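You operate a simulated robot arm through the tools that you are given. There is no shell and no other tool. Be economical: measure what you need, move in short steps, check, and stop when the job is done.

You run a simulated robot arm. Do the job below in one go: nothing can be reset, and whatever is moved stays where it is left.

Task
Put things in order on the top of the small table. At the end: the brown oat mill stands where the white yoghurt tub stood; the orange amber tumbler stands where the black stopper stood; the white yoghurt tub from the top of the small table is on the brown cherry tray; the black stopper stands where the brown oat mill stood; whatever was shut is shut again. Leave all else as you found it, and nothing knocked over.

Only the result counts: the job must be done as asked and must still hold three seconds after the hand-in. Knocking over, shifting, dropping, spilling or breaking anything else fails it. Lids that push on must go on centred and level and be pressed home; caps that screw on are set level and turned clockwise until they are tight.

Robot
A 7-joint arm with a two-finger parallel gripper, fixed in place. Base frame: the origin is at the foot of the arm, x ahead of it, y to its left, z up; the work surface is at about z = 0. Lengths are in cm, angles in degrees, forces in N, time in s.
With the tool pointing down near the work surface it reaches from about 22 to 58 cm from the base axis. Its first joint turns from -66.0 to 66.0 degrees. Payload 2.5 kg.
Tool frame: the origin (TCP) lies between the finger pads and is the grasp point; the fingertips stand 2.3 cm ahead of it; z points along the fingers, y is the line along which they close. Largest opening 9.4 cm; finger width 3.8, thickness 1; the body of the gripper, 5.4 by 9.6 cm, starts 3.9 cm behind the TCP.
Orientation is told as [roll, pitch, yaw] about the base's x, y, z axes, in that order, counted from this pose: with the fingers straight down and closing along the base's y, the tool's x points along the base's -x, its y along +y and its z along -z.

Tools
- The arm moves only by the tool send_rows. Its argument "moves" is one flat list of numbers, 7 for each row, row after row: the turn, a rotation vector about the base's x, y, z in units of 4 degrees (1.0 is 4 degrees), then the shift along the base's x, y, z in units of 40 mm (1.0 is 40 mm), then the opening, from 0 (shut) to 1 (fully open). In form: [rx, ry, rz, dx, dy, dz, grip, rx, ry, rz, dx, dy, dz, grip, ...]. A call has 1 to 20 rows; each row shifts and turns the commanded pose from where the row before left it. A call with a number of a shift or a turn outside -1 to 1 is refused whole. A row lasts 0.2 s, in which the tool goes at most 5 cm and 8.6 degrees; a call with a longer step from one row to the next is refused whole, and so is a gripper value outside its range. A pose out of reach is approached as far as the arm can. The call stops where the force on the tool passes 40 N (or 10 N more than at its start, if that is more) or the arm is blocked; 0.2 s more then pass. The fingers move at their own pace (about 10.8 cm/s each) and stop on an object; they squeeze with about 23 N. The grip force told is the motor's: it shows also when the fingers shut on nothing. Time passes only in rows, and 0.2 s behind the last, so rows that do not move let the fingers close. The reply holds the time, the measured pose of the TCP, the force on the tool along the base axes, the opening and the grip force, in the units named above and with some noise.
- Cameras (640 x 400 px; columns grow to the right, rows downward): "scene" is fixed at [10.59, -40.69, 52.93]; the picture's right is [0.90, -0.43, 0.00], its down [-0.30, -0.63, -0.71] and it looks along [0.31, 0.65, -0.70] (base axes); focal length 248 px, centre (320, 200). "wrist" rides on the gripper at [-3.9, 0, -4.4] in the tool frame; the picture's right is [0.00, -1.00, 0.00], its down [0.97, 0.00, -0.24] and it looks along [0.24, 0.00, 0.97] (tool axes); focal length 218 px, centre (320, 200).
- snapshot(camera): a new picture of that camera. It takes no simulated time.
- measure_at(camera, pixels): for up to 12 pixels [column, row] of the newest picture of that camera ("zoom" is the newest enlarged one), the place [x, y, z] in the base frame of the surface seen there, good to about 0.3 cm. It takes no simulated time.
- zoom(camera, box): a new picture of the part [left, top, right, bottom] of that camera's present view, enlarged. It takes no simulated time.
- hand_in(): hands the job in; it is judged then, once.

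Go step by step. Measure first, check grasps and placings, and put right what went wrong. The budget is 80 turns and 34 pictures, counting those below and the enlarged ones. Unless the task says otherwise, let go and move clear before handing in, and close with one line.

The tools are called after "Emit:" by a JSON object that holds its "api" and its "payload". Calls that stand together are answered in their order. send_rows: Moves the arm, as the interface text tells. Its arguments: {"type":"object","properties":{"moves":{"type":"array"}},"required":["moves"]} The other tools are called the same way: snapshot (camera) takes a picture; measure_at (camera, pixels) gives the place of the surface under pixels of a picture; zoom (camera, box) takes an enlarged picture of a part of a camera's view; hand_in () hands the job in.

At the start:

```text
clock: 0.0
ee_pos: [29.89, 26.39, 27.89]
tool_rot: [0.1, 0.0, 0.0]
ft_force: [-0.3, 0.1, -0.1]
width: 9.39
grip_force: 0.1
```

scene: 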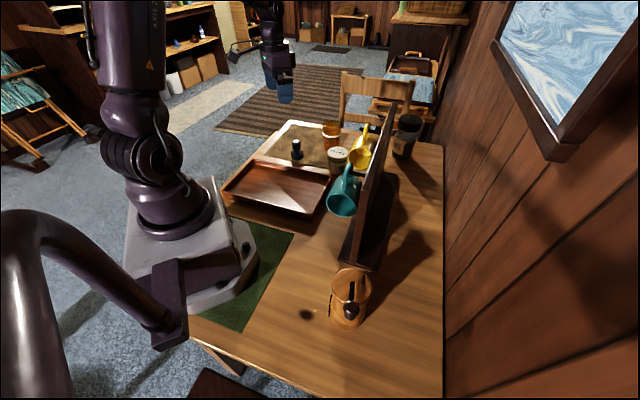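
wrist: 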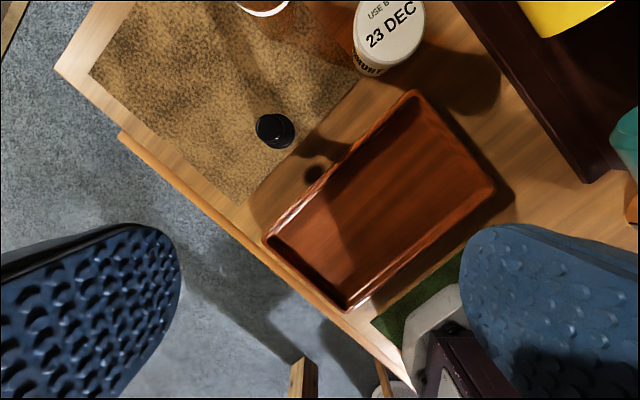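

The scene shows a tray near (280,188), a black stopper near (297,148), a white tub near (338,158), an orange item near (331,135) and a brown item near (407,135). I'll zoom in to tell them apart.

Emit:
{"api": "zoom", "payload": {"camera": "scene", "box": [220, 100, 450, 244]}}

Emit:
{"api": "zoom", "payload": {"camera": "scene", "box": [270, 105, 430, 205]}}

```text
2.78 times, centred on (335, 172) of scene
```

zoom: 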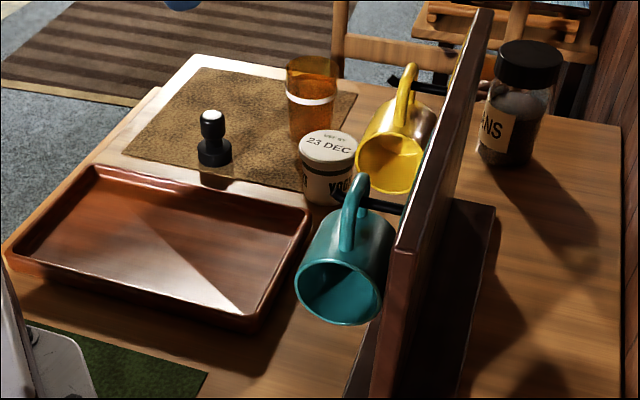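

```text
4.00 times, centred on (350, 155) of scene
```

zoom: 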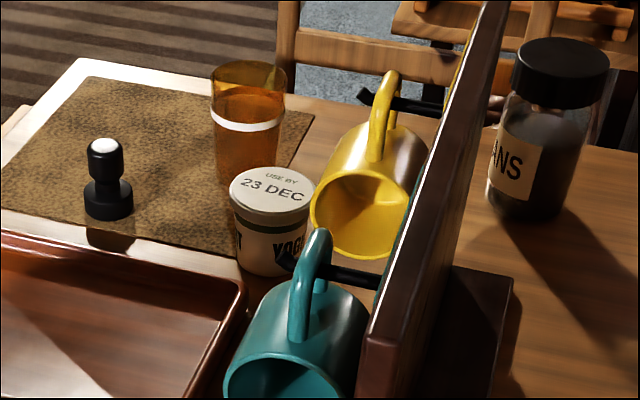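

I see the amber tumbler with a white band, the tub, the stopper, a mug rack and a bean jar. Next I'll look at the container near (350,297) and the rest of the table for the mill.

Emit:
{"api": "zoom", "payload": {"camera": "scene", "box": [270, 240, 430, 340]}}

Emit:
{"api": "measure_at", "payload": {"camera": "scene", "pixels": [[350, 310], [350, 270], [297, 148], [338, 155], [331, 127], [407, 120], [306, 315], [280, 185], [410, 165], [290, 130], [358, 260], [260, 320]]}}

```text
4.00 times, centred on (350, 290) of scene
```

zoom: 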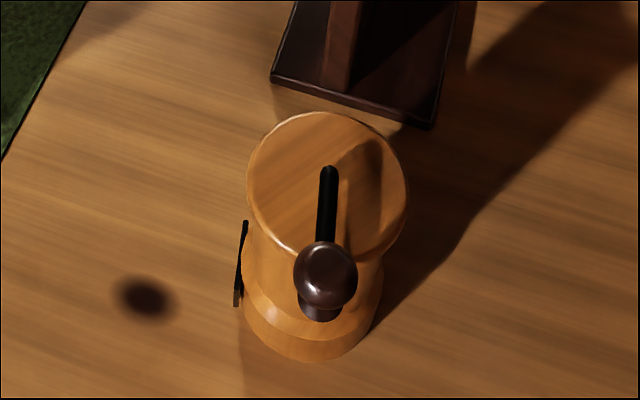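

```text
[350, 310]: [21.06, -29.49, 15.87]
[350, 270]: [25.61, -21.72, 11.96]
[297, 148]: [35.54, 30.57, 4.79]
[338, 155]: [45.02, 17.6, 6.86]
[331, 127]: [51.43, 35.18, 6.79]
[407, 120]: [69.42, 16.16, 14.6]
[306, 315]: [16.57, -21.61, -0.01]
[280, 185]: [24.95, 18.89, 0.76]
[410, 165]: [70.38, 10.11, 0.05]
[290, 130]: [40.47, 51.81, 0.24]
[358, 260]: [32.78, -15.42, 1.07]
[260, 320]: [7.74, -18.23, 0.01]
```

The brown mill with the crank stands near (25,-22). I'll measure the tub, stopper, mugs and tray from the present wrist picture, and the mill from this zoom.

Emit:
{"api": "measure_at", "payload": {"camera": "zoom", "pixels": [[250, 185], [404, 185], [325, 115], [290, 245], [330, 175], [325, 265], [240, 265], [310, 355], [260, 335], [370, 320], [265, 260], [380, 265]]}}

Emit:
{"api": "measure_at", "payload": {"camera": "wrist", "pixels": [[357, 30], [423, 28], [390, 62], [270, 130], [258, 132], [294, 132], [415, 93], [493, 190], [347, 308], [265, 238], [545, 30], [380, 195]]}}

```text
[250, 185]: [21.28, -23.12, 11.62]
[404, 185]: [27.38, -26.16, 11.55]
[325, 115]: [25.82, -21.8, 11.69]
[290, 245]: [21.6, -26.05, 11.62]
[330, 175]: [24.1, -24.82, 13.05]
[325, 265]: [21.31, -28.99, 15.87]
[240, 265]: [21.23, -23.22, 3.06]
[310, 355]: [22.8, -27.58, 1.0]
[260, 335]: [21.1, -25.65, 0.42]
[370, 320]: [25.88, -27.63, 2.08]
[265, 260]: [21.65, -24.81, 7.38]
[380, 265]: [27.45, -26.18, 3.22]
```

```text
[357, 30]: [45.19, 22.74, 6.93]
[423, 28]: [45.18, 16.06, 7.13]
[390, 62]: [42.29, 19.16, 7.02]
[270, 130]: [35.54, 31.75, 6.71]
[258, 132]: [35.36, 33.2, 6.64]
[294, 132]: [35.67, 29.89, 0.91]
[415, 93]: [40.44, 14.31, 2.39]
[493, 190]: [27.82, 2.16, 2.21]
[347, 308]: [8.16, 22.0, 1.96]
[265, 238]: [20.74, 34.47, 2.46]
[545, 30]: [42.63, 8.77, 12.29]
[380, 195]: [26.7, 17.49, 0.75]
```

The mill is centred near (24.4,-24.7) with its lid top at 11.6, and the tub is near (45.2,19.4) with its top at 7. I'll move the wrist camera above the tub to see the gap to the mugs.

Emit:
{"api": "send_rows", "payload": {"moves": [0, 0, 0, 0.95, -0.4, 0.1, 1, 0, 0, 0, 0.95, -0.4, 0.1, 1, 0, 0, 0, 0.95, -0.4, 0.1, 1, 0, 0, 0, 0.95, -0.4, 0.1, 1]}}

Emit:
{"api": "snapshot", "payload": {"camera": "wrist"}}

```text
clock: 1.0
ee_pos: [45.17, 20.18, 29.53]
tool_rot: [-0.1, 0.0, 0.0]
ft_force: [0.4, 0.5, 0.7]
width: 9.39
grip_force: 0.1
```

```text
28 pictures are left
```

wrist: 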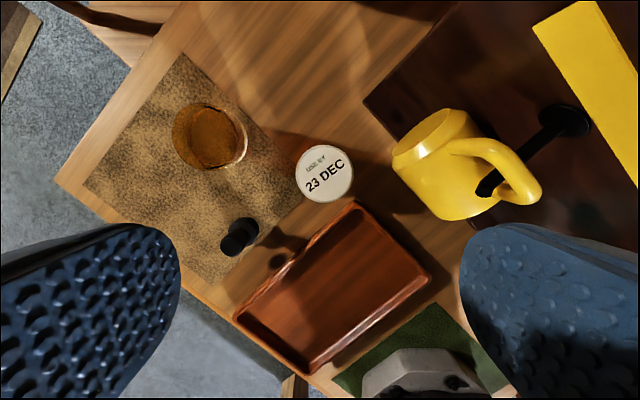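

Emit:
{"api": "measure_at", "payload": {"camera": "wrist", "pixels": [[295, 173], [354, 173], [325, 146], [325, 200], [396, 150], [415, 190], [430, 125], [440, 165], [210, 135], [245, 135], [240, 235], [565, 120]]}}

Emit:
{"api": "zoom", "payload": {"camera": "wrist", "box": [160, 80, 480, 280]}}

```text
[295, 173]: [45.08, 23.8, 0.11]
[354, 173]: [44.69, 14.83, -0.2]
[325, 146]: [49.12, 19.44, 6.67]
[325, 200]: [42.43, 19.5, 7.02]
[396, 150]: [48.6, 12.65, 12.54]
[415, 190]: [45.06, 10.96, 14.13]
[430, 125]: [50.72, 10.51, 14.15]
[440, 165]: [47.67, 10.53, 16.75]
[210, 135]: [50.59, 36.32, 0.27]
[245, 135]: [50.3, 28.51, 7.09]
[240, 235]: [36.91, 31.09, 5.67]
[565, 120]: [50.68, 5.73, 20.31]
```

```text
2.00 times, centred on (320, 180) of wrist
```

zoom: 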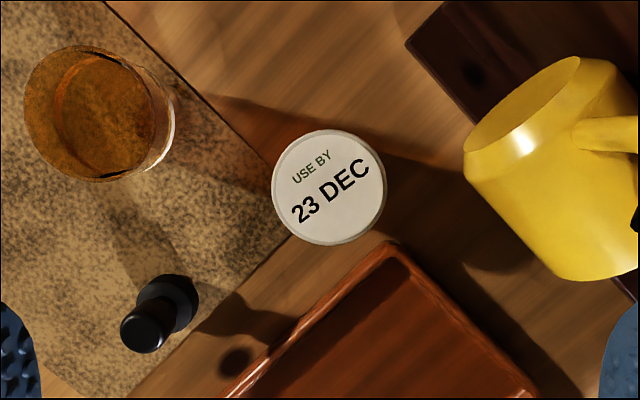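

The tub's lid is centred at about (45.75,19.4) with radius 3.3, and the mug's nearest edge is (48.6,12.7) at z≥12, so straight closing along y clears it. I'll go down first to z≈8 to check.

Emit:
{"api": "send_rows", "payload": {"moves": [0, 0, 0, 0.14, -0.1, -0.9, 1, 0, 0, 0, 0, -0.08, -0.9, 1, 0, 0, 0, 0, 0, -0.9, 1, 0, 0, 0, 0, 0, -0.9, 1, 0, 0, 0, 0, 0, -0.9, 1, 0, 0, 0, 0, 0, -0.5, 1]}}

Emit:
{"api": "snapshot", "payload": {"camera": "wrist"}}

```text
clock: 2.4
ee_pos: [45.71, 19.19, 9.5]
tool_rot: [-0.1, 0.0, 0.0]
ft_force: [-0.1, -0.1, 0.5]
width: 9.4
grip_force: 0.1
```

```text
26 pictures are left
```

wrist: 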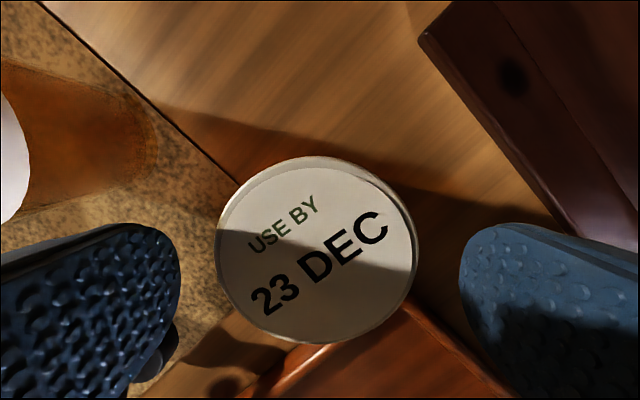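

The tub is centred between the pads (column 317). I'll lower to z≈4.5, close, and lift.

Emit:
{"api": "send_rows", "payload": {"moves": [0, 0, 0, 0.05, 0.03, -0.6, 1, 0, 0, 0, 0, 0, -0.65, 1, 0, 0, 0, 0, 0, 0, 0, 0, 0, 0, 0, 0, 0, 0, 0, 0, 0, 0, 0, 0, 0, 0, 0, 0, 0, 0, 0.3, 0]}}

```text
clock: 3.8
ee_pos: [45.93, 19.44, 5.71]
tool_rot: [0.0, -0.1, 0.0]
ft_force: [0.2, 0.0, 1.3]
width: 7.19
grip_force: 0.1
```

Width stopped at 7.19 with a low grip force reading, so I'll wait one row and check.

Emit:
{"api": "send_rows", "payload": {"moves": [0, 0, 0, 0, 0, 0, 0, 0, 0, 0, 0, 0, 0, 0]}}

Emit:
{"api": "snapshot", "payload": {"camera": "wrist"}}

```text
clock: 4.4
ee_pos: [45.94, 19.4, 5.6]
tool_rot: [0.0, 0.0, 0.0]
ft_force: [0.2, -1.3, 1.3]
width: 6.95
grip_force: 22.9
```

```text
25 pictures are left
```

wrist: 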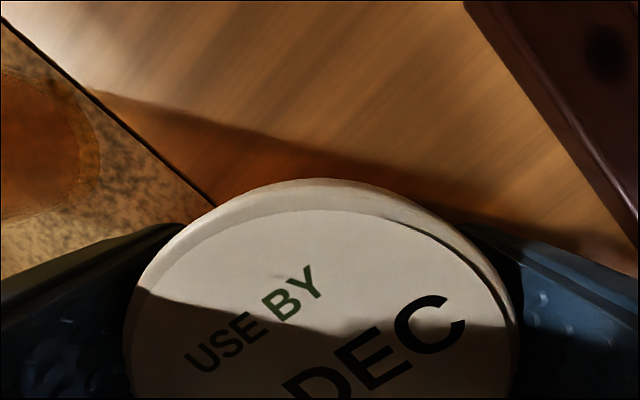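

The grip is now firm (22.9 N at 6.95), probably on the lid rim. I'll lift a little and check that the whole tub comes up.

Emit:
{"api": "send_rows", "payload": {"moves": [0, 0, 0, 0, 0, 0.5, 0, 0, 0, 0, 0, 0, 0.5, 0, 0, 0, 0, 0, 0, 0, 0]}}

Emit:
{"api": "zoom", "payload": {"camera": "scene", "box": [270, 105, 430, 205]}}

```text
clock: 5.2
ee_pos: [46.09, 19.54, 9.65]
tool_rot: [0.1, 0.1, 0.0]
ft_force: [-0.4, 0.2, -1.4]
width: 6.94
grip_force: 23.3
```

```text
4.00 times, centred on (350, 155) of scene
```

zoom: 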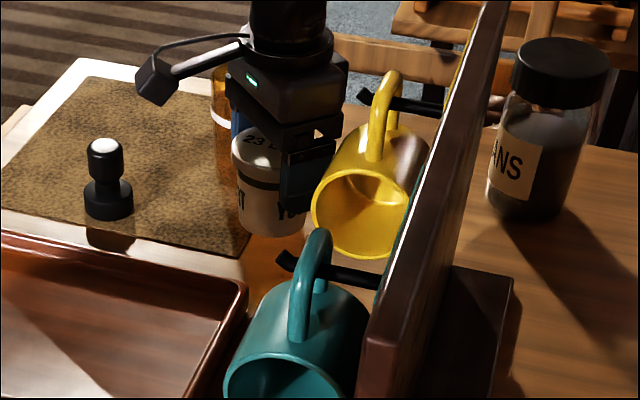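

The whole tub is up with its bottom at about z=4, clear of the tray rim at 2.4. I'll carry it over the tray centre near (25,18.3).

Emit:
{"api": "send_rows", "payload": {"moves": [0, 0, 0, -0.2, 0, 0.4, 0, 0, 0, 0, -0.8, 0, 0, 0, 0, 0, 0, -0.9, -0.06, 0, 0, 0, 0, 0, -0.9, -0.06, 0, 0, 0, 0, 0, -0.9, -0.06, 0, 0, 0, 0, 0, -0.9, -0.06, 0, 0, 0, 0, 0, -0.65, -0.06, 0, 0, 0, 0, 0, 0, 0, -0.5, 0, 0, 0, 0, 0, 0, -0.4, 0, 0, 0, 0, 0, 0, 0, 0]}}

Emit:
{"api": "zoom", "payload": {"camera": "scene", "box": [200, 105, 400, 230]}}

```text
clock: 7.4
ee_pos: [24.96, 18.27, 7.8]
tool_rot: [0.0, -0.1, 0.0]
ft_force: [0.5, 0.4, -1.2]
width: 6.94
grip_force: 22.8
```

```text
3.20 times, centred on (300, 168) of scene
```

zoom: 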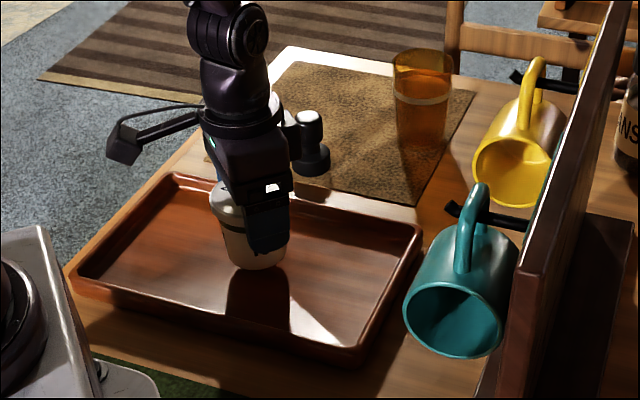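

The tub hangs over the tray's middle. I'll lower it gently the last 1.4 cm.

Emit:
{"api": "send_rows", "payload": {"moves": [0, 0, 0, 0, 0, -0.2, 0, 0, 0, 0, 0, 0, -0.12, 0, 0, 0, 0, 0, 0, -0.04, 0, 0, 0, 0, 0, 0, 0, 0]}}

```text
clock: 8.4
ee_pos: [25.0, 18.37, 6.35]
tool_rot: [0.0, 0.0, 0.0]
ft_force: [-5.5, -5.3, 20.9]
width: 6.94
grip_force: 22.8
```

Contact shows as 21 N upward. I'll release and go up.

Emit:
{"api": "send_rows", "payload": {"moves": [0, 0, 0, 0, 0, 0.03, 0.5, 0, 0, 0, 0, 0, 0, 1, 0, 0, 0, 0, 0, 0, 1, 0, 0, 0, 0, 0, 0, 1, 0, 0, 0, 0, 0, 0.7, 1, 0, 0, 0, 0, 0, 0.9, 1, 0, 0, 0, 0, 0, 0.9, 1, 0, 0, 0, 0, 0, 0.9, 1, 0, 0, 0, 0, 0, 0.9, 1, 0, 0, 0, 0, 0, 0.9, 1]}}

Emit:
{"api": "zoom", "payload": {"camera": "scene", "box": [200, 105, 400, 230]}}

```text
clock: 10.6
ee_pos: [24.98, 18.33, 27.24]
tool_rot: [0.0, 0.1, 0.0]
ft_force: [-0.5, 0.4, 0.4]
width: 9.42
grip_force: 0.1
```

```text
3.20 times, centred on (300, 168) of scene
```

zoom: 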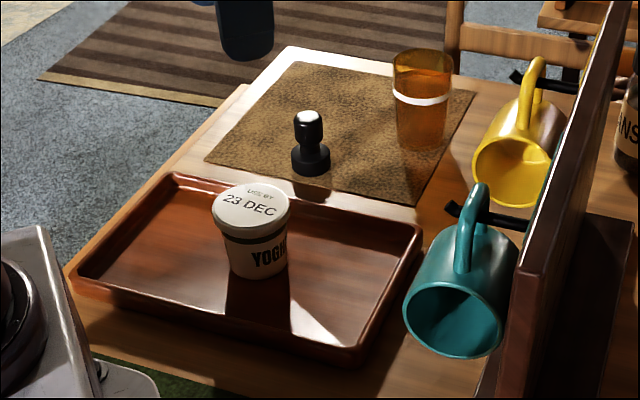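

The tub stands upright on the tray. Before crossing to the mill I'll measure the rack and teal mug for clearance.

Emit:
{"api": "snapshot", "payload": {"camera": "scene"}}

Emit:
{"api": "measure_at", "payload": {"camera": "scene", "pixels": [[340, 265], [375, 270], [360, 245], [365, 180], [393, 100], [330, 205], [350, 212], [347, 168], [362, 225], [370, 195], [340, 195], [387, 140]]}}

```text
21 pictures are left
```

scene: 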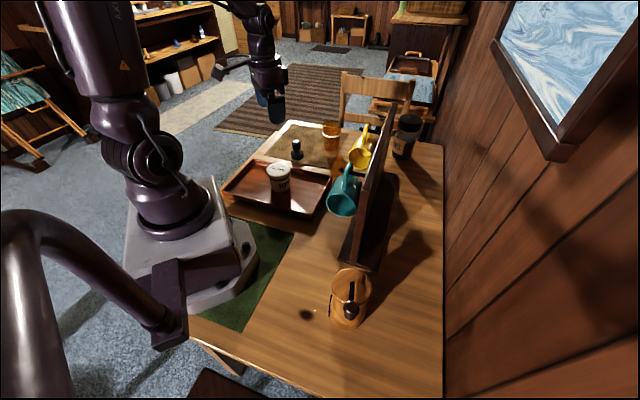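

```text
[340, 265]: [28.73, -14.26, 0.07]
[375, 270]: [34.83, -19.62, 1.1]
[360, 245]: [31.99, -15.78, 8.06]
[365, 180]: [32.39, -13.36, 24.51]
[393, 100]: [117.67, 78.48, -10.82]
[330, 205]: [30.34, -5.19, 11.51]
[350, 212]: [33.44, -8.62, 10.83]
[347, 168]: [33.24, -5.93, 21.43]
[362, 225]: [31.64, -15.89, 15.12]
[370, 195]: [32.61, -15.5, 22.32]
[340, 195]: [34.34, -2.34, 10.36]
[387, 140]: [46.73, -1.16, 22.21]
```

The rack end is at (32,-15.5) and about 25 high, so I'll cross above it. I also want to know where the dark pipe in the left foreground is.

Emit:
{"api": "measure_at", "payload": {"camera": "scene", "pixels": [[170, 300], [140, 310], [100, 270], [60, 220], [20, 215], [40, 300], [40, 380], [190, 300]]}}

```text
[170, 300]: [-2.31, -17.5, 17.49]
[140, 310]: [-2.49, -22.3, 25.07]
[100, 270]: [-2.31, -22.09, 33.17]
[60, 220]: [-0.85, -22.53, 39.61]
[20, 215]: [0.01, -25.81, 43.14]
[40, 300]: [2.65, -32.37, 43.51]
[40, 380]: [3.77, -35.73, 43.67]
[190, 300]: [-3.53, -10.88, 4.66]
```

The pipe is the camera's stand, around (0,-22) and well left of the mill, so it won't be in the way. I'll cross at z≈31 while turning yaw +55 to line up with the crank.

Emit:
{"api": "send_rows", "payload": {"moves": [0, 0, 0, 0, 0, 0.9, 1, 0, 0, 1, 0, -0.9, 0, 1, 0, 0, 1, 0, -0.9, 0, 1, 0, 0, 1, 0, -0.9, 0, 1, 0, 0, 1, 0, -0.9, 0, 1, 0, 0, 1, 0, -0.9, 0, 1, 0, 0, 1, 0, -0.9, 0, 1, 0, 0, 1, 0, -0.9, 0, 1, 0, 0, 1, 0, -0.9, 0, 1, 0, 0, 1, 0, -0.9, 0, 1, 0, 0, 1, 0, -0.9, 0, 1, 0, 0, 1, 0, -0.9, 0, 1, 0, 0, 1, 0, -0.84, 0, 1, 0, 0, 1, -0.1, 0, 0, 1, 0, 0, 0.75, 0, 0, 0, 1, 0, 0, 0, 0, 0, 0, 1]}}

Emit:
{"api": "snapshot", "payload": {"camera": "wrist"}}

```text
clock: 14.0
ee_pos: [24.46, -24.78, 30.82]
tool_rot: [0.0, 0.0, 55.1]
ft_force: [0.8, -0.4, -0.1]
width: 9.42
grip_force: 0.1
```

```text
20 pictures are left
```

wrist: 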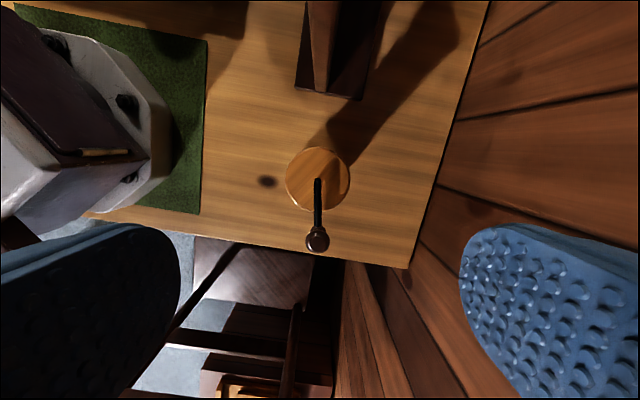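

The crank points straight down the picture, so the yaw is right. I'll measure the lid edges, crank and knob.

Emit:
{"api": "zoom", "payload": {"camera": "wrist", "box": [240, 130, 400, 270]}}

Emit:
{"api": "measure_at", "payload": {"camera": "wrist", "pixels": [[289, 180], [346, 180], [318, 152], [300, 200], [335, 200], [318, 182], [318, 215], [317, 240], [310, 240], [267, 182]]}}

```text
2.86 times, centred on (320, 200) of wrist
```

zoom: 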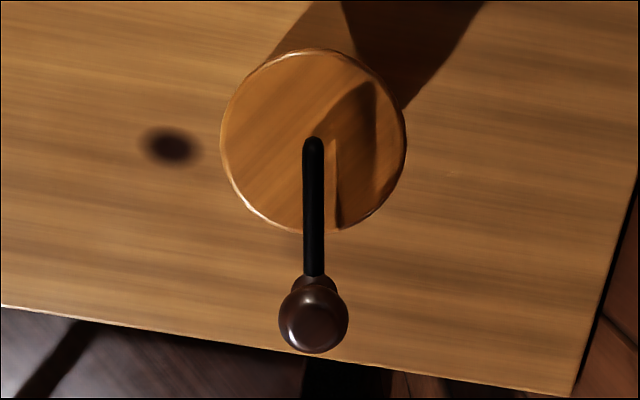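

```text
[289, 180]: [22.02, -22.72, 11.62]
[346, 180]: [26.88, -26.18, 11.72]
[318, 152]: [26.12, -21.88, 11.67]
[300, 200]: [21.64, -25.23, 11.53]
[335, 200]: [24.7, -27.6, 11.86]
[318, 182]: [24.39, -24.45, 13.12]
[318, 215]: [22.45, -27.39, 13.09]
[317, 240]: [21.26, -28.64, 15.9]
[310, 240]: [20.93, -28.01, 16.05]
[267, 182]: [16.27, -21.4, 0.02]
```

The mill's centre is (24.4,-24.45) with head radius 3.1; the crank arm tops out at 13.1, and the knob lies 5.3 out, beyond the palm. I'll go down to TCP z≈10 and close.

Emit:
{"api": "send_rows", "payload": {"moves": [0, 0, 0, -0.02, 0.08, -0.9, 1, 0, 0, 0, 0, 0, -0.9, 1, 0, 0, 0, 0, 0, -0.9, 1, 0, 0, 0, 0, 0, -0.9, 1, 0, 0, 0, 0, 0, -0.6, 1, 0, 0, 0, 0, 0, -0.5, 1, 0, 0, 0, 0, 0, -0.3, 1, 0, 0, 0, 0, 0, -0.2, 1, 0, 0, 0, 0, 0, 0, 1]}}

Emit:
{"api": "snapshot", "payload": {"camera": "wrist"}}

```text
clock: 16.0
ee_pos: [24.46, -24.44, 9.95]
tool_rot: [0.1, 0.0, 55.0]
ft_force: [0.5, -0.2, 0.2]
width: 9.42
grip_force: 0.1
```

```text
18 pictures are left
```

wrist: 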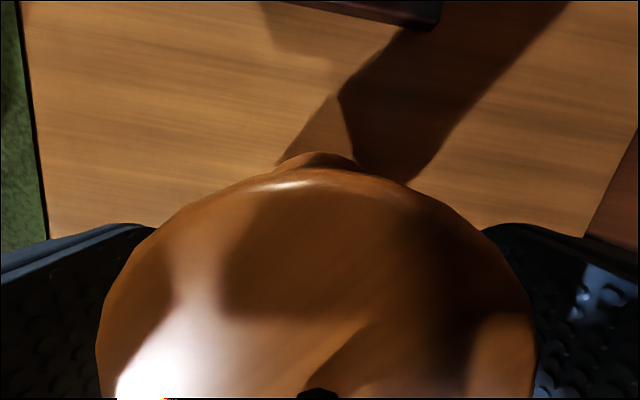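

No contact, and the mill is centred (columns 97–537). I'll close and wait.

Emit:
{"api": "send_rows", "payload": {"moves": [0, 0, 0, 0, 0, 0, 0, 0, 0, 0, 0, 0, 0, 0, 0, 0, 0, 0, 0, 0, 0, 0, 0, 0, 0, 0, 0, 0, 0, 0, 0, 0, 0, 0, 0]}}

Emit:
{"api": "zoom", "payload": {"camera": "scene", "box": [270, 240, 430, 340]}}

```text
clock: 17.2
ee_pos: [24.4, -24.36, 10.03]
tool_rot: [0.0, 0.1, 55.0]
ft_force: [-0.8, 0.2, 0.2]
width: 6.74
grip_force: 23.4
```

```text
4.00 times, centred on (350, 290) of scene
```

zoom: 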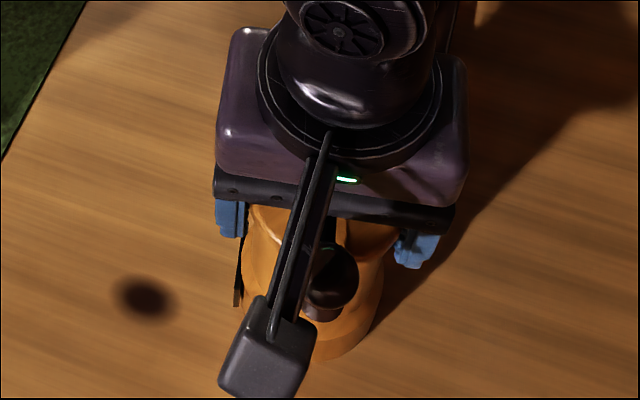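

Grip is firm at 6.74 (23 N). I'll lift slightly and look.

Emit:
{"api": "send_rows", "payload": {"moves": [0, 0, 0, 0, 0, 0.2, 0, 0, 0, 0, 0, 0, 0.4, 0, 0, 0, 0, 0, 0, 0.4, 0, 0, 0, 0, 0, 0, 0, 0]}}

Emit:
{"api": "snapshot", "payload": {"camera": "scene"}}

```text
clock: 18.2
ee_pos: [24.44, -24.4, 14.11]
tool_rot: [0.1, 0.0, 55.0]
ft_force: [0.5, -0.6, -3.9]
width: 6.73
grip_force: 22.5
```

```text
16 pictures are left
```

scene: 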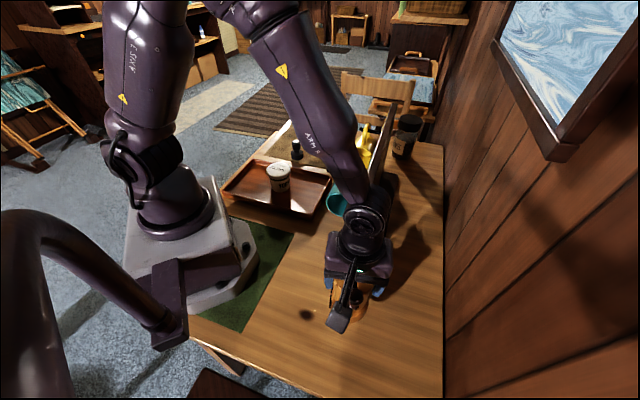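

The mill is up and weighs about 4 N; it stands when the TCP is at 10.0. I'll raise it, cross back at x≈24.5, and turn the yaw back to 0.

Emit:
{"api": "send_rows", "payload": {"moves": [0, 0, 0, 0, 0, 0.9, 0, 0, 0, 0, 0, 0, 0.9, 0, 0, 0, 0, 0, 0, 0.9, 0, 0, 0, 0, 0, 0, 0.9, 0, 0, 0, 0, 0, 0, 0.9, 0, 0, 0, -1, 0, 0.78, 0, 0, 0, 0, -1, 0, 0.78, 0, 0, 0, 0, -1, 0, 0.78, 0, 0, 0, 0, -1, 0, 0.78, 0, 0, 0, 0, -1, 0, 0.78, 0, 0, 0, 0, -1, 0, 0.78, 0, 0, 0, 0, -1, 0, 0.78, 0, 0, 0, 0, -1, 0, 0.78, 0, 0, 0, 0, -1, 0, 0.78, 0, 0, 0, 0, -1, 0, 0.78, 0, 0, 0, 0, -1, 0, 0.78, 0, 0, 0, 0, -1, 0, 0.78, 0, 0, 0, 0, -1, 0, 0.78, 0, 0, 0, 0, -0.75, 0, 0.8, 0, 0, 0, 0, 0, 0, 0, 0, 0]}}

```text
clock: 22.4
ee_pos: [24.46, 19.3, 31.84]
tool_rot: [0.0, 0.0, 0.0]
ft_force: [0.3, 0.2, -4.5]
width: 6.74
grip_force: 23.2
```

Now at (24.5,19.3,31.8), still holding. I'll go out to x≈45.75 and down to z≈14.

Emit:
{"api": "send_rows", "payload": {"moves": [0, 0, 0, 0.887, 0, 0, 0, 0, 0, 0, 0.887, 0, 0, 0, 0, 0, 0, 0.887, 0, 0, 0, 0, 0, 0, 0.887, 0, 0, 0, 0, 0, 0, 0.887, 0.02, 0, 0, 0, 0, 0, 0.887, 0, 0, 0, 0, 0, 0, 0, 0, -0.8, 0, 0, 0, 0, 0, 0, -0.9, 0, 0, 0, 0, 0, 0, -0.9, 0, 0, 0, 0, 0, 0, -0.9, 0, 0, 0, 0, 0, 0, -0.9, 0, 0, 0, 0, 0, 0, 0, 0]}}

Emit:
{"api": "zoom", "payload": {"camera": "scene", "box": [270, 105, 430, 205]}}

```text
clock: 25.0
ee_pos: [45.77, 19.32, 14.43]
tool_rot: [0.0, 0.0, 0.0]
ft_force: [0.4, 0.1, -4.4]
width: 6.73
grip_force: 23.0
```

```text
4.00 times, centred on (350, 155) of scene
```

zoom: 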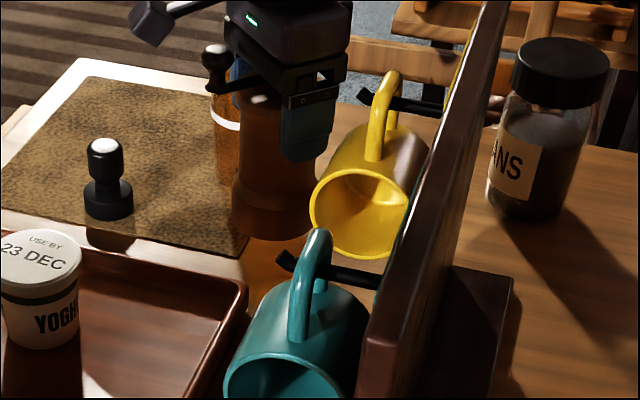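

The mill hangs clear of the yellow mug. I'll lower it to the table.

Emit:
{"api": "send_rows", "payload": {"moves": [0, 0, 0, 0, 0, -0.5, 0, 0, 0, 0, 0, 0, -0.4, 0, 0, 0, 0, 0, 0, -0.13, 0, 0, 0, 0, 0, 0, -0.06, 0, 0, 0, 0, 0, 0, 0, 0]}}

```text
clock: 26.2
ee_pos: [45.71, 19.47, 9.98]
tool_rot: [0.0, 0.0, 0.0]
ft_force: [-0.1, -0.3, -0.9]
width: 6.73
grip_force: 23.6
```

Most of the weight has gone (-0.9 N), so it has touched down. I'll press down 1 mm, release, and check.

Emit:
{"api": "send_rows", "payload": {"moves": [0, 0, 0, 0, 0, -0.02, 0, 0, 0, 0, 0, 0, 0, 0.85, 0, 0, 0, 0, 0, 0, 0.9, 0, 0, 0, 0, 0, 0, 1, 0, 0, 0, 0, 0, 0, 1, 0, 0, 0, 0, 0, 0.3, 1, 0, 0, 0, 0, 0, 0.6, 1, 0, 0, 0, 0, 0, 0.9, 1, 0, 0, 0, 0, 0, 0.9, 1, 0, 0, 0, 0, 0, 0.9, 1, 0, 0, 0, 0, 0, 0.9, 1, 0, 0, 0, 0, 0, 0, 1]}}

Emit:
{"api": "snapshot", "payload": {"camera": "wrist"}}

```text
clock: 28.8
ee_pos: [45.94, 19.58, 27.98]
tool_rot: [0.0, 0.0, -0.1]
ft_force: [0.3, 0.2, -0.4]
width: 9.41
grip_force: 0.1
```

```text
14 pictures are left
```

wrist: 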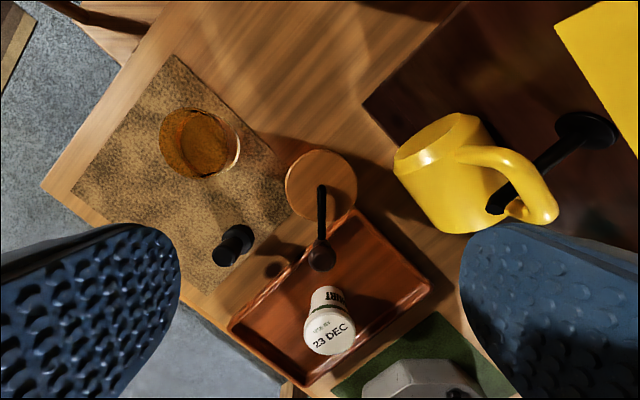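

The mill stands where the tub was. Next I'll move above the stopper and measure it.

Emit:
{"api": "send_rows", "payload": {"moves": [0, 0, 0, -0.8, 0.9, 0, 1, 0, 0, 0, -0.8, 0.9, 0, 1, 0, 0, 0, -0.8, 0.9, -0.3, 1, 0, 0, 0, 0, 0.1, -0.3, 1, 0, 0, 0, 0, 0, 0, 1]}}

Emit:
{"api": "zoom", "payload": {"camera": "wrist", "box": [220, 100, 460, 260]}}

```text
clock: 30.0
ee_pos: [36.28, 30.7, 25.56]
tool_rot: [-0.1, 0.0, 0.0]
ft_force: [-0.3, -0.1, -0.5]
width: 9.41
grip_force: 0.2
```

```text
2.50 times, centred on (340, 180) of wrist
```

zoom: 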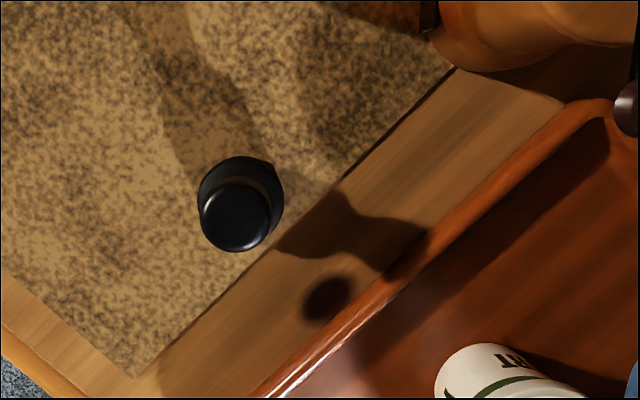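

Emit:
{"api": "measure_at", "payload": {"camera": "zoom", "pixels": [[235, 218], [205, 215], [265, 218], [235, 245], [235, 185], [238, 162], [201, 185], [278, 190], [240, 160], [100, 250]]}}

```text
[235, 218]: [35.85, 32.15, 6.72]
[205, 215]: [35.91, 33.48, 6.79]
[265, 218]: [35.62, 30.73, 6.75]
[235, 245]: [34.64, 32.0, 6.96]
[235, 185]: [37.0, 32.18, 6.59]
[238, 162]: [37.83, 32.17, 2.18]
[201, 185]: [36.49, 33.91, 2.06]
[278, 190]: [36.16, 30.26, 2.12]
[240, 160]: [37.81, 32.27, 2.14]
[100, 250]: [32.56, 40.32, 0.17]
```

The stopper is centred at (35.9,32.1) with its top at 6.75 and base 2.1 high. I'll grip it at TCP z≈5.

Emit:
{"api": "send_rows", "payload": {"moves": [0, 0, 0, -0.1, 0.35, -0.9, 1, 0, 0, 0, 0, 0, -0.9, 1, 0, 0, 0, 0, 0, -0.9, 1, 0, 0, 0, 0, 0, -0.9, 1, 0, 0, 0, 0, 0, -0.8, 1, 0, 0, 0, 0, 0, -0.4, 1, 0, 0, 0, 0, 0, -0.34, 0.8, 0, 0, 0, 0, 0, 0, 0, 0, 0, 0, 0, 0, 0, 0, 0, 0, 0, 0, 0, 0, 0, 0, 0, 0, 0, 0, 0, 0, 0, 0, 0, 0, 0, 0, 0]}}

```text
clock: 32.6
ee_pos: [35.85, 32.06, 4.96]
tool_rot: [0.1, 0.0, 0.0]
ft_force: [1.5, 2.1, 1.7]
width: 3.08
grip_force: 23.1
```

The stopper is held at width 3.08; I'll lift it and start crossing toward the mill's old spot.

Emit:
{"api": "send_rows", "payload": {"moves": [0, 0, 0, 0, 0, 0.3, 0, 0, 0, 0, 0, 0, 0.9, 0, 0, 0, 0, 0, 0, 0.9, 0, 0, 0, 0, 0, 0, 0.9, 0, 0, 0, 0, 0, 0, 0.9, 0, 0, 0, 0, 0, 0, 0.9, 0, 0, 0, 0, 0, 0, 0.9, 0, 0, 0, 0, -0.5, -0.8, 0, 0, 0, 0, 0, -0.5, -0.8, 0, 0, 0, 0, 0, -0.5, -0.8, 0, 0, 0, 0, 0, -0.5, -0.8, 0, 0, 0, 0, 0, -0.5, -0.8, 0, 0, 0, 0, 0, -0.36, -0.9, 0, 0, 0, 0, 0, 0, -0.9, 0, 0]}}

Emit:
{"api": "send_rows", "payload": {"moves": [0, 0, 0, 0, -0.9, 0, 0, 0, 0, 0, 0, -0.9, 0, 0, 0, 0, 0, 0, -0.9, 0, 0, 0, 0, 0, 0, -0.9, 0, 0, 0, 0, 0, 0, -0.9, 0, 0, 0, 0, 0, 0, -0.9, 0, 0, 0, 0, 0, 0, -0.9, 0, 0, 0, 0, 0, 0, -0.9, 0, 0, 0, 0, 0, 0, -0.9, 0, 0, 0, 0, 0, 0, 0, 0, 0]}}

Emit:
{"api": "snapshot", "payload": {"camera": "scene"}}

```text
clock: 35.6
ee_pos: [24.22, 9.09, 27.58]
tool_rot: [0.0, 0.0, 0.0]
ft_force: [0.2, 0.1, -1.5]
width: 3.09
grip_force: 22.6
```

```text
clock: 37.8
ee_pos: [24.44, -23.98, 27.88]
tool_rot: [0.0, 0.0, -0.1]
ft_force: [0.4, -0.4, -0.7]
width: 3.07
grip_force: 22.6
```

```text
12 pictures are left
```

scene: 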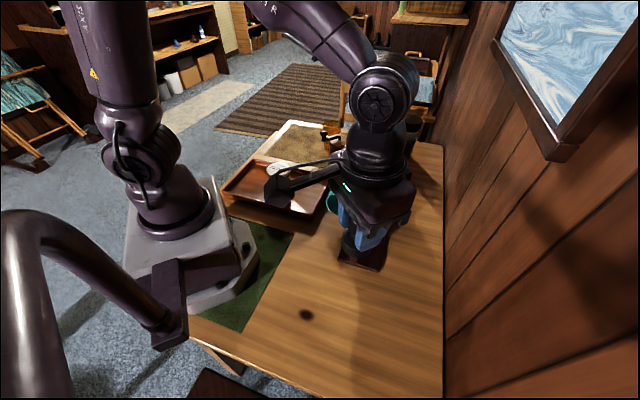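

I'm over the mill's old spot. I'll lower to z≈5.5 and then gently down.

Emit:
{"api": "send_rows", "payload": {"moves": [0, 0, 0, 0, -0.11, -0.9, 0, 0, 0, 0, 0, 0, -0.9, 0, 0, 0, 0, 0, 0, -0.9, 0, 0, 0, 0, 0, 0, -0.9, 0, 0, 0, 0, 0, 0, -0.9, 0, 0, 0, 0, 0, 0, -0.7, 0, 0, 0, 0, 0, 0, -0.4, 0, 0, 0, 0, 0, 0, -0.08, 0, 0, 0, 0, 0, 0, -0.06, 0, 0, 0, 0, 0, 0, 0, 0]}}

```text
clock: 40.0
ee_pos: [24.29, -23.97, 4.89]
tool_rot: [0.1, 0.0, -0.1]
ft_force: [-5.7, 5.7, 31.7]
width: 3.07
grip_force: 23.6
```

Contact came with 32 N and y reads -23.97 where I wanted -24.45. I'll ease up slightly and read again.

Emit:
{"api": "send_rows", "payload": {"moves": [0, 0, 0, 0, 0, 0.08, 0, 0, 0, 0, 0, 0, 0, 0]}}

```text
clock: 40.6
ee_pos: [24.21, -23.93, 5.1]
tool_rot: [0.0, 0.0, -0.1]
ft_force: [-0.5, -0.8, -1.5]
width: 3.08
grip_force: 23.2
```

In free air it reads (24.2,-23.9). I'll shift by (+0.2,-0.5) and set down.

Emit:
{"api": "send_rows", "payload": {"moves": [0, 0, 0, 0.04, -0.12, 0.03, 0, 0, 0, 0, 0, 0, 0, 0, 0, 0, 0, 0, 0, -0.05, 0, 0, 0, 0, 0, 0, -0.025, 0, 0, 0, 0, 0, 0, 0, 0]}}

```text
clock: 41.8
ee_pos: [24.45, -24.36, 5.09]
tool_rot: [0.0, 0.0, 0.0]
ft_force: [-0.5, 0.5, -0.5]
width: 3.07
grip_force: 23.3
```

Emit:
{"api": "send_rows", "payload": {"moves": [0, 0, 0, 0, 0, -0.03, 0, 0, 0, 0, 0, 0, -0.02, 0, 0, 0, 0, 0, 0, 0, 0]}}

```text
clock: 42.6
ee_pos: [24.45, -24.48, 4.8]
tool_rot: [0.1, 0.0, 0.0]
ft_force: [-5.4, 6.2, 31.2]
width: 3.05
grip_force: 22.8
```

The stopper is seated at (24.45,-24.48). I'll ease the pressure, release, rise and check.

Emit:
{"api": "send_rows", "payload": {"moves": [0, 0, 0, 0, 0, 0.03, 0, 0, 0, 0, 0, 0, 0, 0.5, 0, 0, 0, 0, 0, 0, 0.8, 0, 0, 0, 0, 0, 0, 1, 0, 0, 0, 0, 0, 0, 1, 0, 0, 0, 0, 0, 0.3, 1, 0, 0, 0, 0, 0, 0.7, 1, 0, 0, 0, 0, 0, 0.9, 1, 0, 0, 0, 0, 0, 0.9, 1, 0, 0, 0, 0, 0, 0.9, 1, 0, 0, 0, 0, 0, 0.9, 1, 0, 0, 0, 0, 0, 0.9, 1, 0, 0, 0, 0, 0, 0, 1]}}

Emit:
{"api": "snapshot", "payload": {"camera": "wrist"}}

```text
clock: 45.4
ee_pos: [24.35, -24.62, 27.0]
tool_rot: [-0.1, -0.1, 0.0]
ft_force: [-0.3, 0.1, 0.4]
width: 9.38
grip_force: 0.1
```

```text
11 pictures are left
```

wrist: 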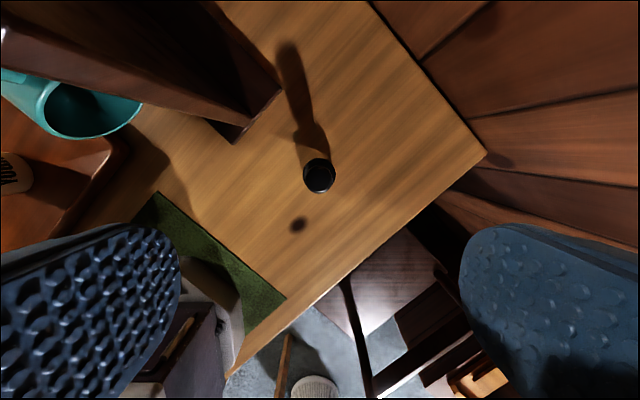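

The stopper stands at the mill's place. I'll go back across to view the tumbler.

Emit:
{"api": "send_rows", "payload": {"moves": [0, 0, 0, 0, 0.9, 0.1, 1, 0, 0, 0, 0, 0.9, 0.1, 1, 0, 0, 0, 0, 0.9, 0.1, 1, 0, 0, 0, 0, 0.9, 0.1, 1, 0, 0, 0, 0, 0.9, 0, 1, 0, 0, 0, 0, 0.9, 0, 1, 0, 0, 0, 0, 0.9, 0, 1, 0, 0, 0, 0, 0.9, 0, 1, 0, 0, 0, 0, 0.9, 0, 1, 0, 0, 0, 0, 0.9, 0, 1, 0, 0, 0, 0, 0.9, 0, 1, 0, 0, 0, 0, 0.9, 0, 1, 0, 0, 0, 0.7, 0.9, 0, 1, 0, 0, 0, 0.8, 0.9, 0, 1, 0, 0, 0, 0.8, 0.9, 0, 1, 0, 0, 0, 0.9, 0.5, 0, 1, 0, 0, 0, 0.9, 0, 0, 1, 0, 0, 0, 0.9, 0, 0, 1, 0, 0, 0, 0, 0, 0, 1]}}

Emit:
{"api": "snapshot", "payload": {"camera": "wrist"}}

Emit:
{"api": "zoom", "payload": {"camera": "wrist", "box": [200, 60, 440, 210]}}

```text
clock: 49.4
ee_pos: [44.6, 31.55, 28.24]
tool_rot: [0.0, 0.0, -0.1]
ft_force: [1.2, 0.3, -0.1]
width: 9.41
grip_force: 0.0
```

```text
10 pictures are left
```

wrist: 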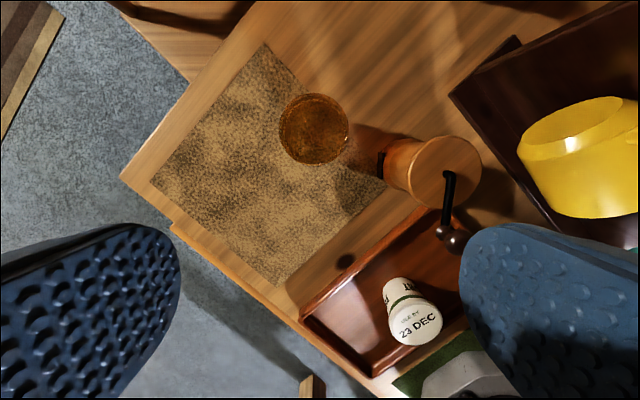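

```text
2.67 times, centred on (320, 135) of wrist
```

zoom: 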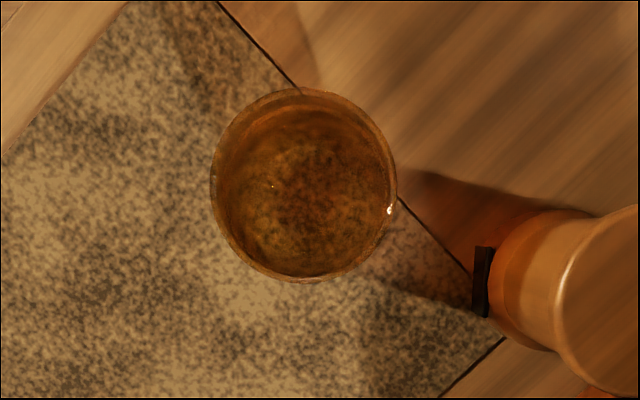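

The amber tumbler's rim centre is at about zoom pixel (303,185). I'll measure its rim and take a scene zoom to see its height.

Emit:
{"api": "measure_at", "payload": {"camera": "zoom", "pixels": [[213, 185], [395, 185], [303, 91], [303, 281], [303, 185], [389, 209], [240, 115], [370, 255], [485, 270], [160, 185], [420, 170]]}}

Emit:
{"api": "zoom", "payload": {"camera": "scene", "box": [280, 110, 376, 170]}}

```text
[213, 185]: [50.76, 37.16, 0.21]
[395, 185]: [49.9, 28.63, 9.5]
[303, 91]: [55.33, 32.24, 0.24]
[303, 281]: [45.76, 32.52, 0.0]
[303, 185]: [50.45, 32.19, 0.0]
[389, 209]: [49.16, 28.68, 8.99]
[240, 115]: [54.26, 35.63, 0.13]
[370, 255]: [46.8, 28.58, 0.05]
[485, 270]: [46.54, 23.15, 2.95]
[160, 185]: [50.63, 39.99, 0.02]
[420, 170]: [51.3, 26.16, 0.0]
```

```text
6.67 times, centred on (328, 140) of scene
```

zoom: 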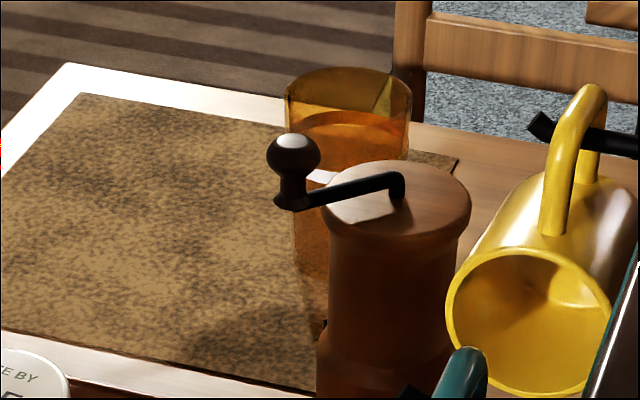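

The tumbler has liquid in it: centre about (50.1,32.2), radius 3.45, rim at z≈10. It is near the reach limit (59.5 cm), so I'll go above it and test the reach first.

Emit:
{"api": "send_rows", "payload": {"moves": [0, 0, 0, 0.5, 0.06, -0.5, 1, 0, 0, 0, 0.5, 0.06, -0.8, 1, 0, 0, 0, 0.35, 0.03, -0.8, 1, 0, 0, 0, 0, 0, -0.8, 1, 0, 0, 0, 0, 0, 0, 1, 0, 0, 0, 0, 0, 0, 1]}}

Emit:
{"api": "snapshot", "payload": {"camera": "wrist"}}

```text
clock: 50.8
ee_pos: [50.0, 32.09, 16.88]
tool_rot: [0.0, 0.0, 0.1]
ft_force: [-0.8, 0.3, 1.0]
width: 9.38
grip_force: 0.0
```

```text
7 pictures are left
```

wrist: 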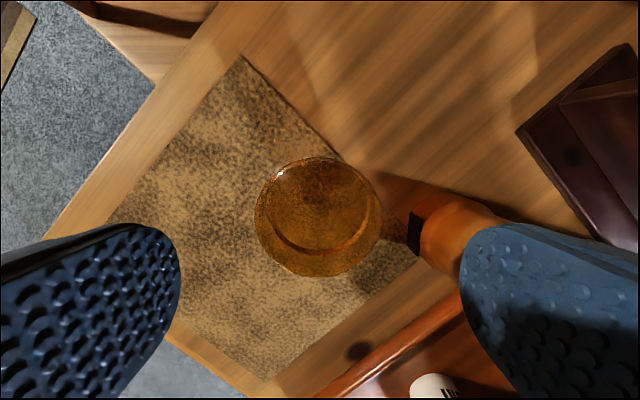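

Reach holds, and the tumbler is centred (columns 256–381, x≈50.15). I'll lower to z≈6.8.

Emit:
{"api": "send_rows", "payload": {"moves": [0, 0, 0, 0.03, 0.01, -0.7, 1, 0, 0, 0, 0, 0, -0.7, 1, 0, 0, 0, 0, 0, -0.6, 1, 0, 0, 0, 0, 0, -0.4, 1, 0, 0, 0, 0, 0, -0.12, 1, 0, 0, 0, 0, 0, 0, 1]}}

```text
clock: 52.2
ee_pos: [50.04, 32.08, 6.81]
tool_rot: [0.0, 0.1, 0.0]
ft_force: [-0.8, -0.4, 0.0]
width: 9.4
grip_force: 0.1
```

Reached with no contact; now I'll close.

Emit:
{"api": "send_rows", "payload": {"moves": [0, 0, 0, 0, 0, 0, 0.7, 0, 0, 0, 0, 0, 0, 0, 0, 0, 0, 0, 0, 0, 0, 0, 0, 0, 0, 0, 0, 0, 0, 0, 0, 0, 0, 0, 0, 0, 0, 0, 0, 0, 0, 0]}}

```text
clock: 53.6
ee_pos: [49.98, 32.12, 6.8]
tool_rot: [0.1, 0.0, 0.1]
ft_force: [0.0, 1.1, -0.2]
width: 6.87
grip_force: 22.7
```

It's held at 6.87. I'll lift slowly, keeping the drink level.

Emit:
{"api": "send_rows", "payload": {"moves": [0, 0, 0, 0, 0, 0.05, 0, 0, 0, 0, 0, 0, 0.12, 0, 0, 0, 0, 0, 0, 0.2, 0, 0, 0, 0, 0, 0, 0.2, 0, 0, 0, 0, 0, 0, 0.12, 0, 0, 0, 0, 0, 0, 0.05, 0, 0, 0, 0, 0, 0, 0, 0]}}

Emit:
{"api": "zoom", "payload": {"camera": "scene", "box": [280, 100, 376, 160]}}

```text
clock: 55.2
ee_pos: [50.02, 32.06, 9.79]
tool_rot: [0.0, 0.1, 0.0]
ft_force: [0.1, 0.6, -1.3]
width: 6.87
grip_force: 23.3
```

```text
6.67 times, centred on (328, 130) of scene
```

zoom: 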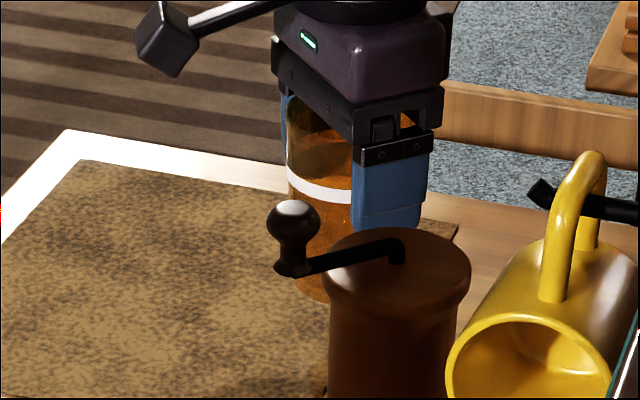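

The tumbler is up and level. I'll move it slowly along -x to the stopper's old place at (35.9,32.1).

Emit:
{"api": "send_rows", "payload": {"moves": [0, 0, 0, -0.06, 0, 0, 0, 0, 0, 0, -0.14, 0, 0, 0, 0, 0, 0, -0.22, 0, 0, 0, 0, 0, 0, -0.24, 0, 0, 0, 0, 0, 0, -0.24, 0, 0, 0, 0, 0, 0, -0.24, 0, 0, 0, 0, 0, 0, -0.24, 0, 0, 0, 0, 0, 0, -0.24, 0, 0, 0, 0, 0, 0, -0.24, 0, 0, 0, 0, 0, 0, -0.24, 0, 0, 0, 0, 0, 0, -0.24, 0, 0, 0, 0, 0, 0, -0.24, 0, 0, 0, 0, 0, 0, -0.24, 0, 0, 0, 0, 0, 0, -0.24, 0, 0, 0, 0, 0, 0, -0.22, 0, 0, 0, 0, 0, 0, -0.16, 0, 0, 0, 0, 0, 0, -0.08, 0, 0, 0, 0, 0, 0, 0, 0, 0, 0]}}

```text
clock: 59.0
ee_pos: [35.83, 32.13, 9.77]
tool_rot: [0.1, 0.0, 0.0]
ft_force: [-0.1, 1.0, -2.7]
width: 6.86
grip_force: 23.2
```

I'm over the spot at (35.83,32.13). I'll lower slowly to z≈6.85.

Emit:
{"api": "send_rows", "payload": {"moves": [0, 0, 0, 0, 0, -0.06, 0, 0, 0, 0, 0, 0, -0.14, 0, 0, 0, 0, 0, 0, -0.2, 0, 0, 0, 0, 0, 0, -0.16, 0, 0, 0, 0, 0, 0, -0.1, 0, 0, 0, 0, 0, 0, -0.04, 0, 0, 0, 0, 0, 0, -0.02, 0, 0, 0, 0, 0, 0, 0, 0]}}

```text
clock: 60.8
ee_pos: [35.87, 32.21, 6.97]
tool_rot: [0.1, 0.0, 0.0]
ft_force: [0.0, 0.6, -2.7]
width: 6.84
grip_force: 23.2
```

Emit:
{"api": "send_rows", "payload": {"moves": [0, 0, 0, 0, 0, -0.025, 0, 0, 0, 0, 0, 0, -0.02, 0, 0, 0, 0, 0, 0, 0, 0]}}

```text
clock: 61.6
ee_pos: [35.92, 32.3, 6.85]
tool_rot: [0.1, 0.0, 0.0]
ft_force: [-2.4, -2.4, 6.8]
width: 6.87
grip_force: 23.2
```

The force changed to +6.8 N, so it stands on the mat. I'll release, wait, and rise straight up.

Emit:
{"api": "send_rows", "payload": {"moves": [0, 0, 0, 0, 0, 0.01, 0.8, 0, 0, 0, 0, 0, 0, 0.9, 0, 0, 0, 0, 0, 0, 1, 0, 0, 0, 0, 0, 0, 1, 0, 0, 0, 0, 0, 0, 1, 0, 0, 0, 0, 0, 0.2, 1, 0, 0, 0, 0, 0, 0.5, 1, 0, 0, 0, 0, 0, 0.8, 1, 0, 0, 0, 0, 0, 0.9, 1, 0, 0, 0, 0, 0, 0.9, 1, 0, 0, 0, 0, 0, 0.9, 1, 0, 0, 0, 0, 0, 0.9, 1, 0, 0, 0, 0, 0, 0, 1]}}

Emit:
{"api": "snapshot", "payload": {"camera": "scene"}}

Emit:
{"api": "snapshot", "payload": {"camera": "wrist"}}

```text
clock: 64.4
ee_pos: [35.74, 32.36, 27.15]
tool_rot: [0.0, 0.1, 0.0]
ft_force: [-0.1, 0.2, 1.2]
width: 9.39
grip_force: 0.0
```

```text
5 pictures are left
```

scene: 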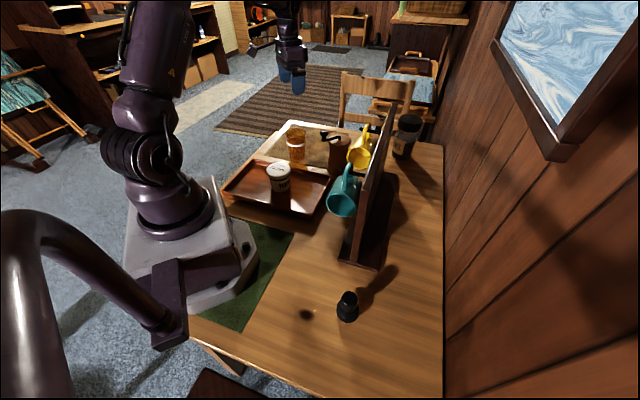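

```text
4 pictures are left
```

wrist: 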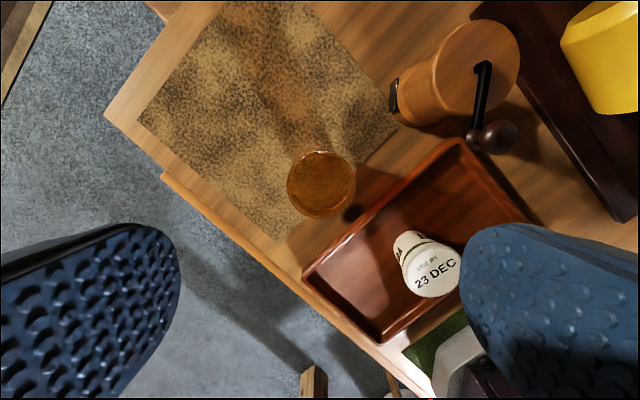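

All four items stand upright in their places: tumbler near (297,143), mill near (338,155), tub on the tray and stopper near (347,306). The hand is empty and clear, so I'll hand in.

Emit:
{"api": "hand_in", "payload": {}}

```text
The job is handed in.
```

I moved all four items and handed the job in: the oat mill is where the tub stood, the tumbler is where the stopper stood, the yoghurt tub is on the cherry tray and the stopper is where the mill stood. The final pictures showed everything upright, with nothing else visibly moved. The tub's lid stayed on, and nothing else was opened.
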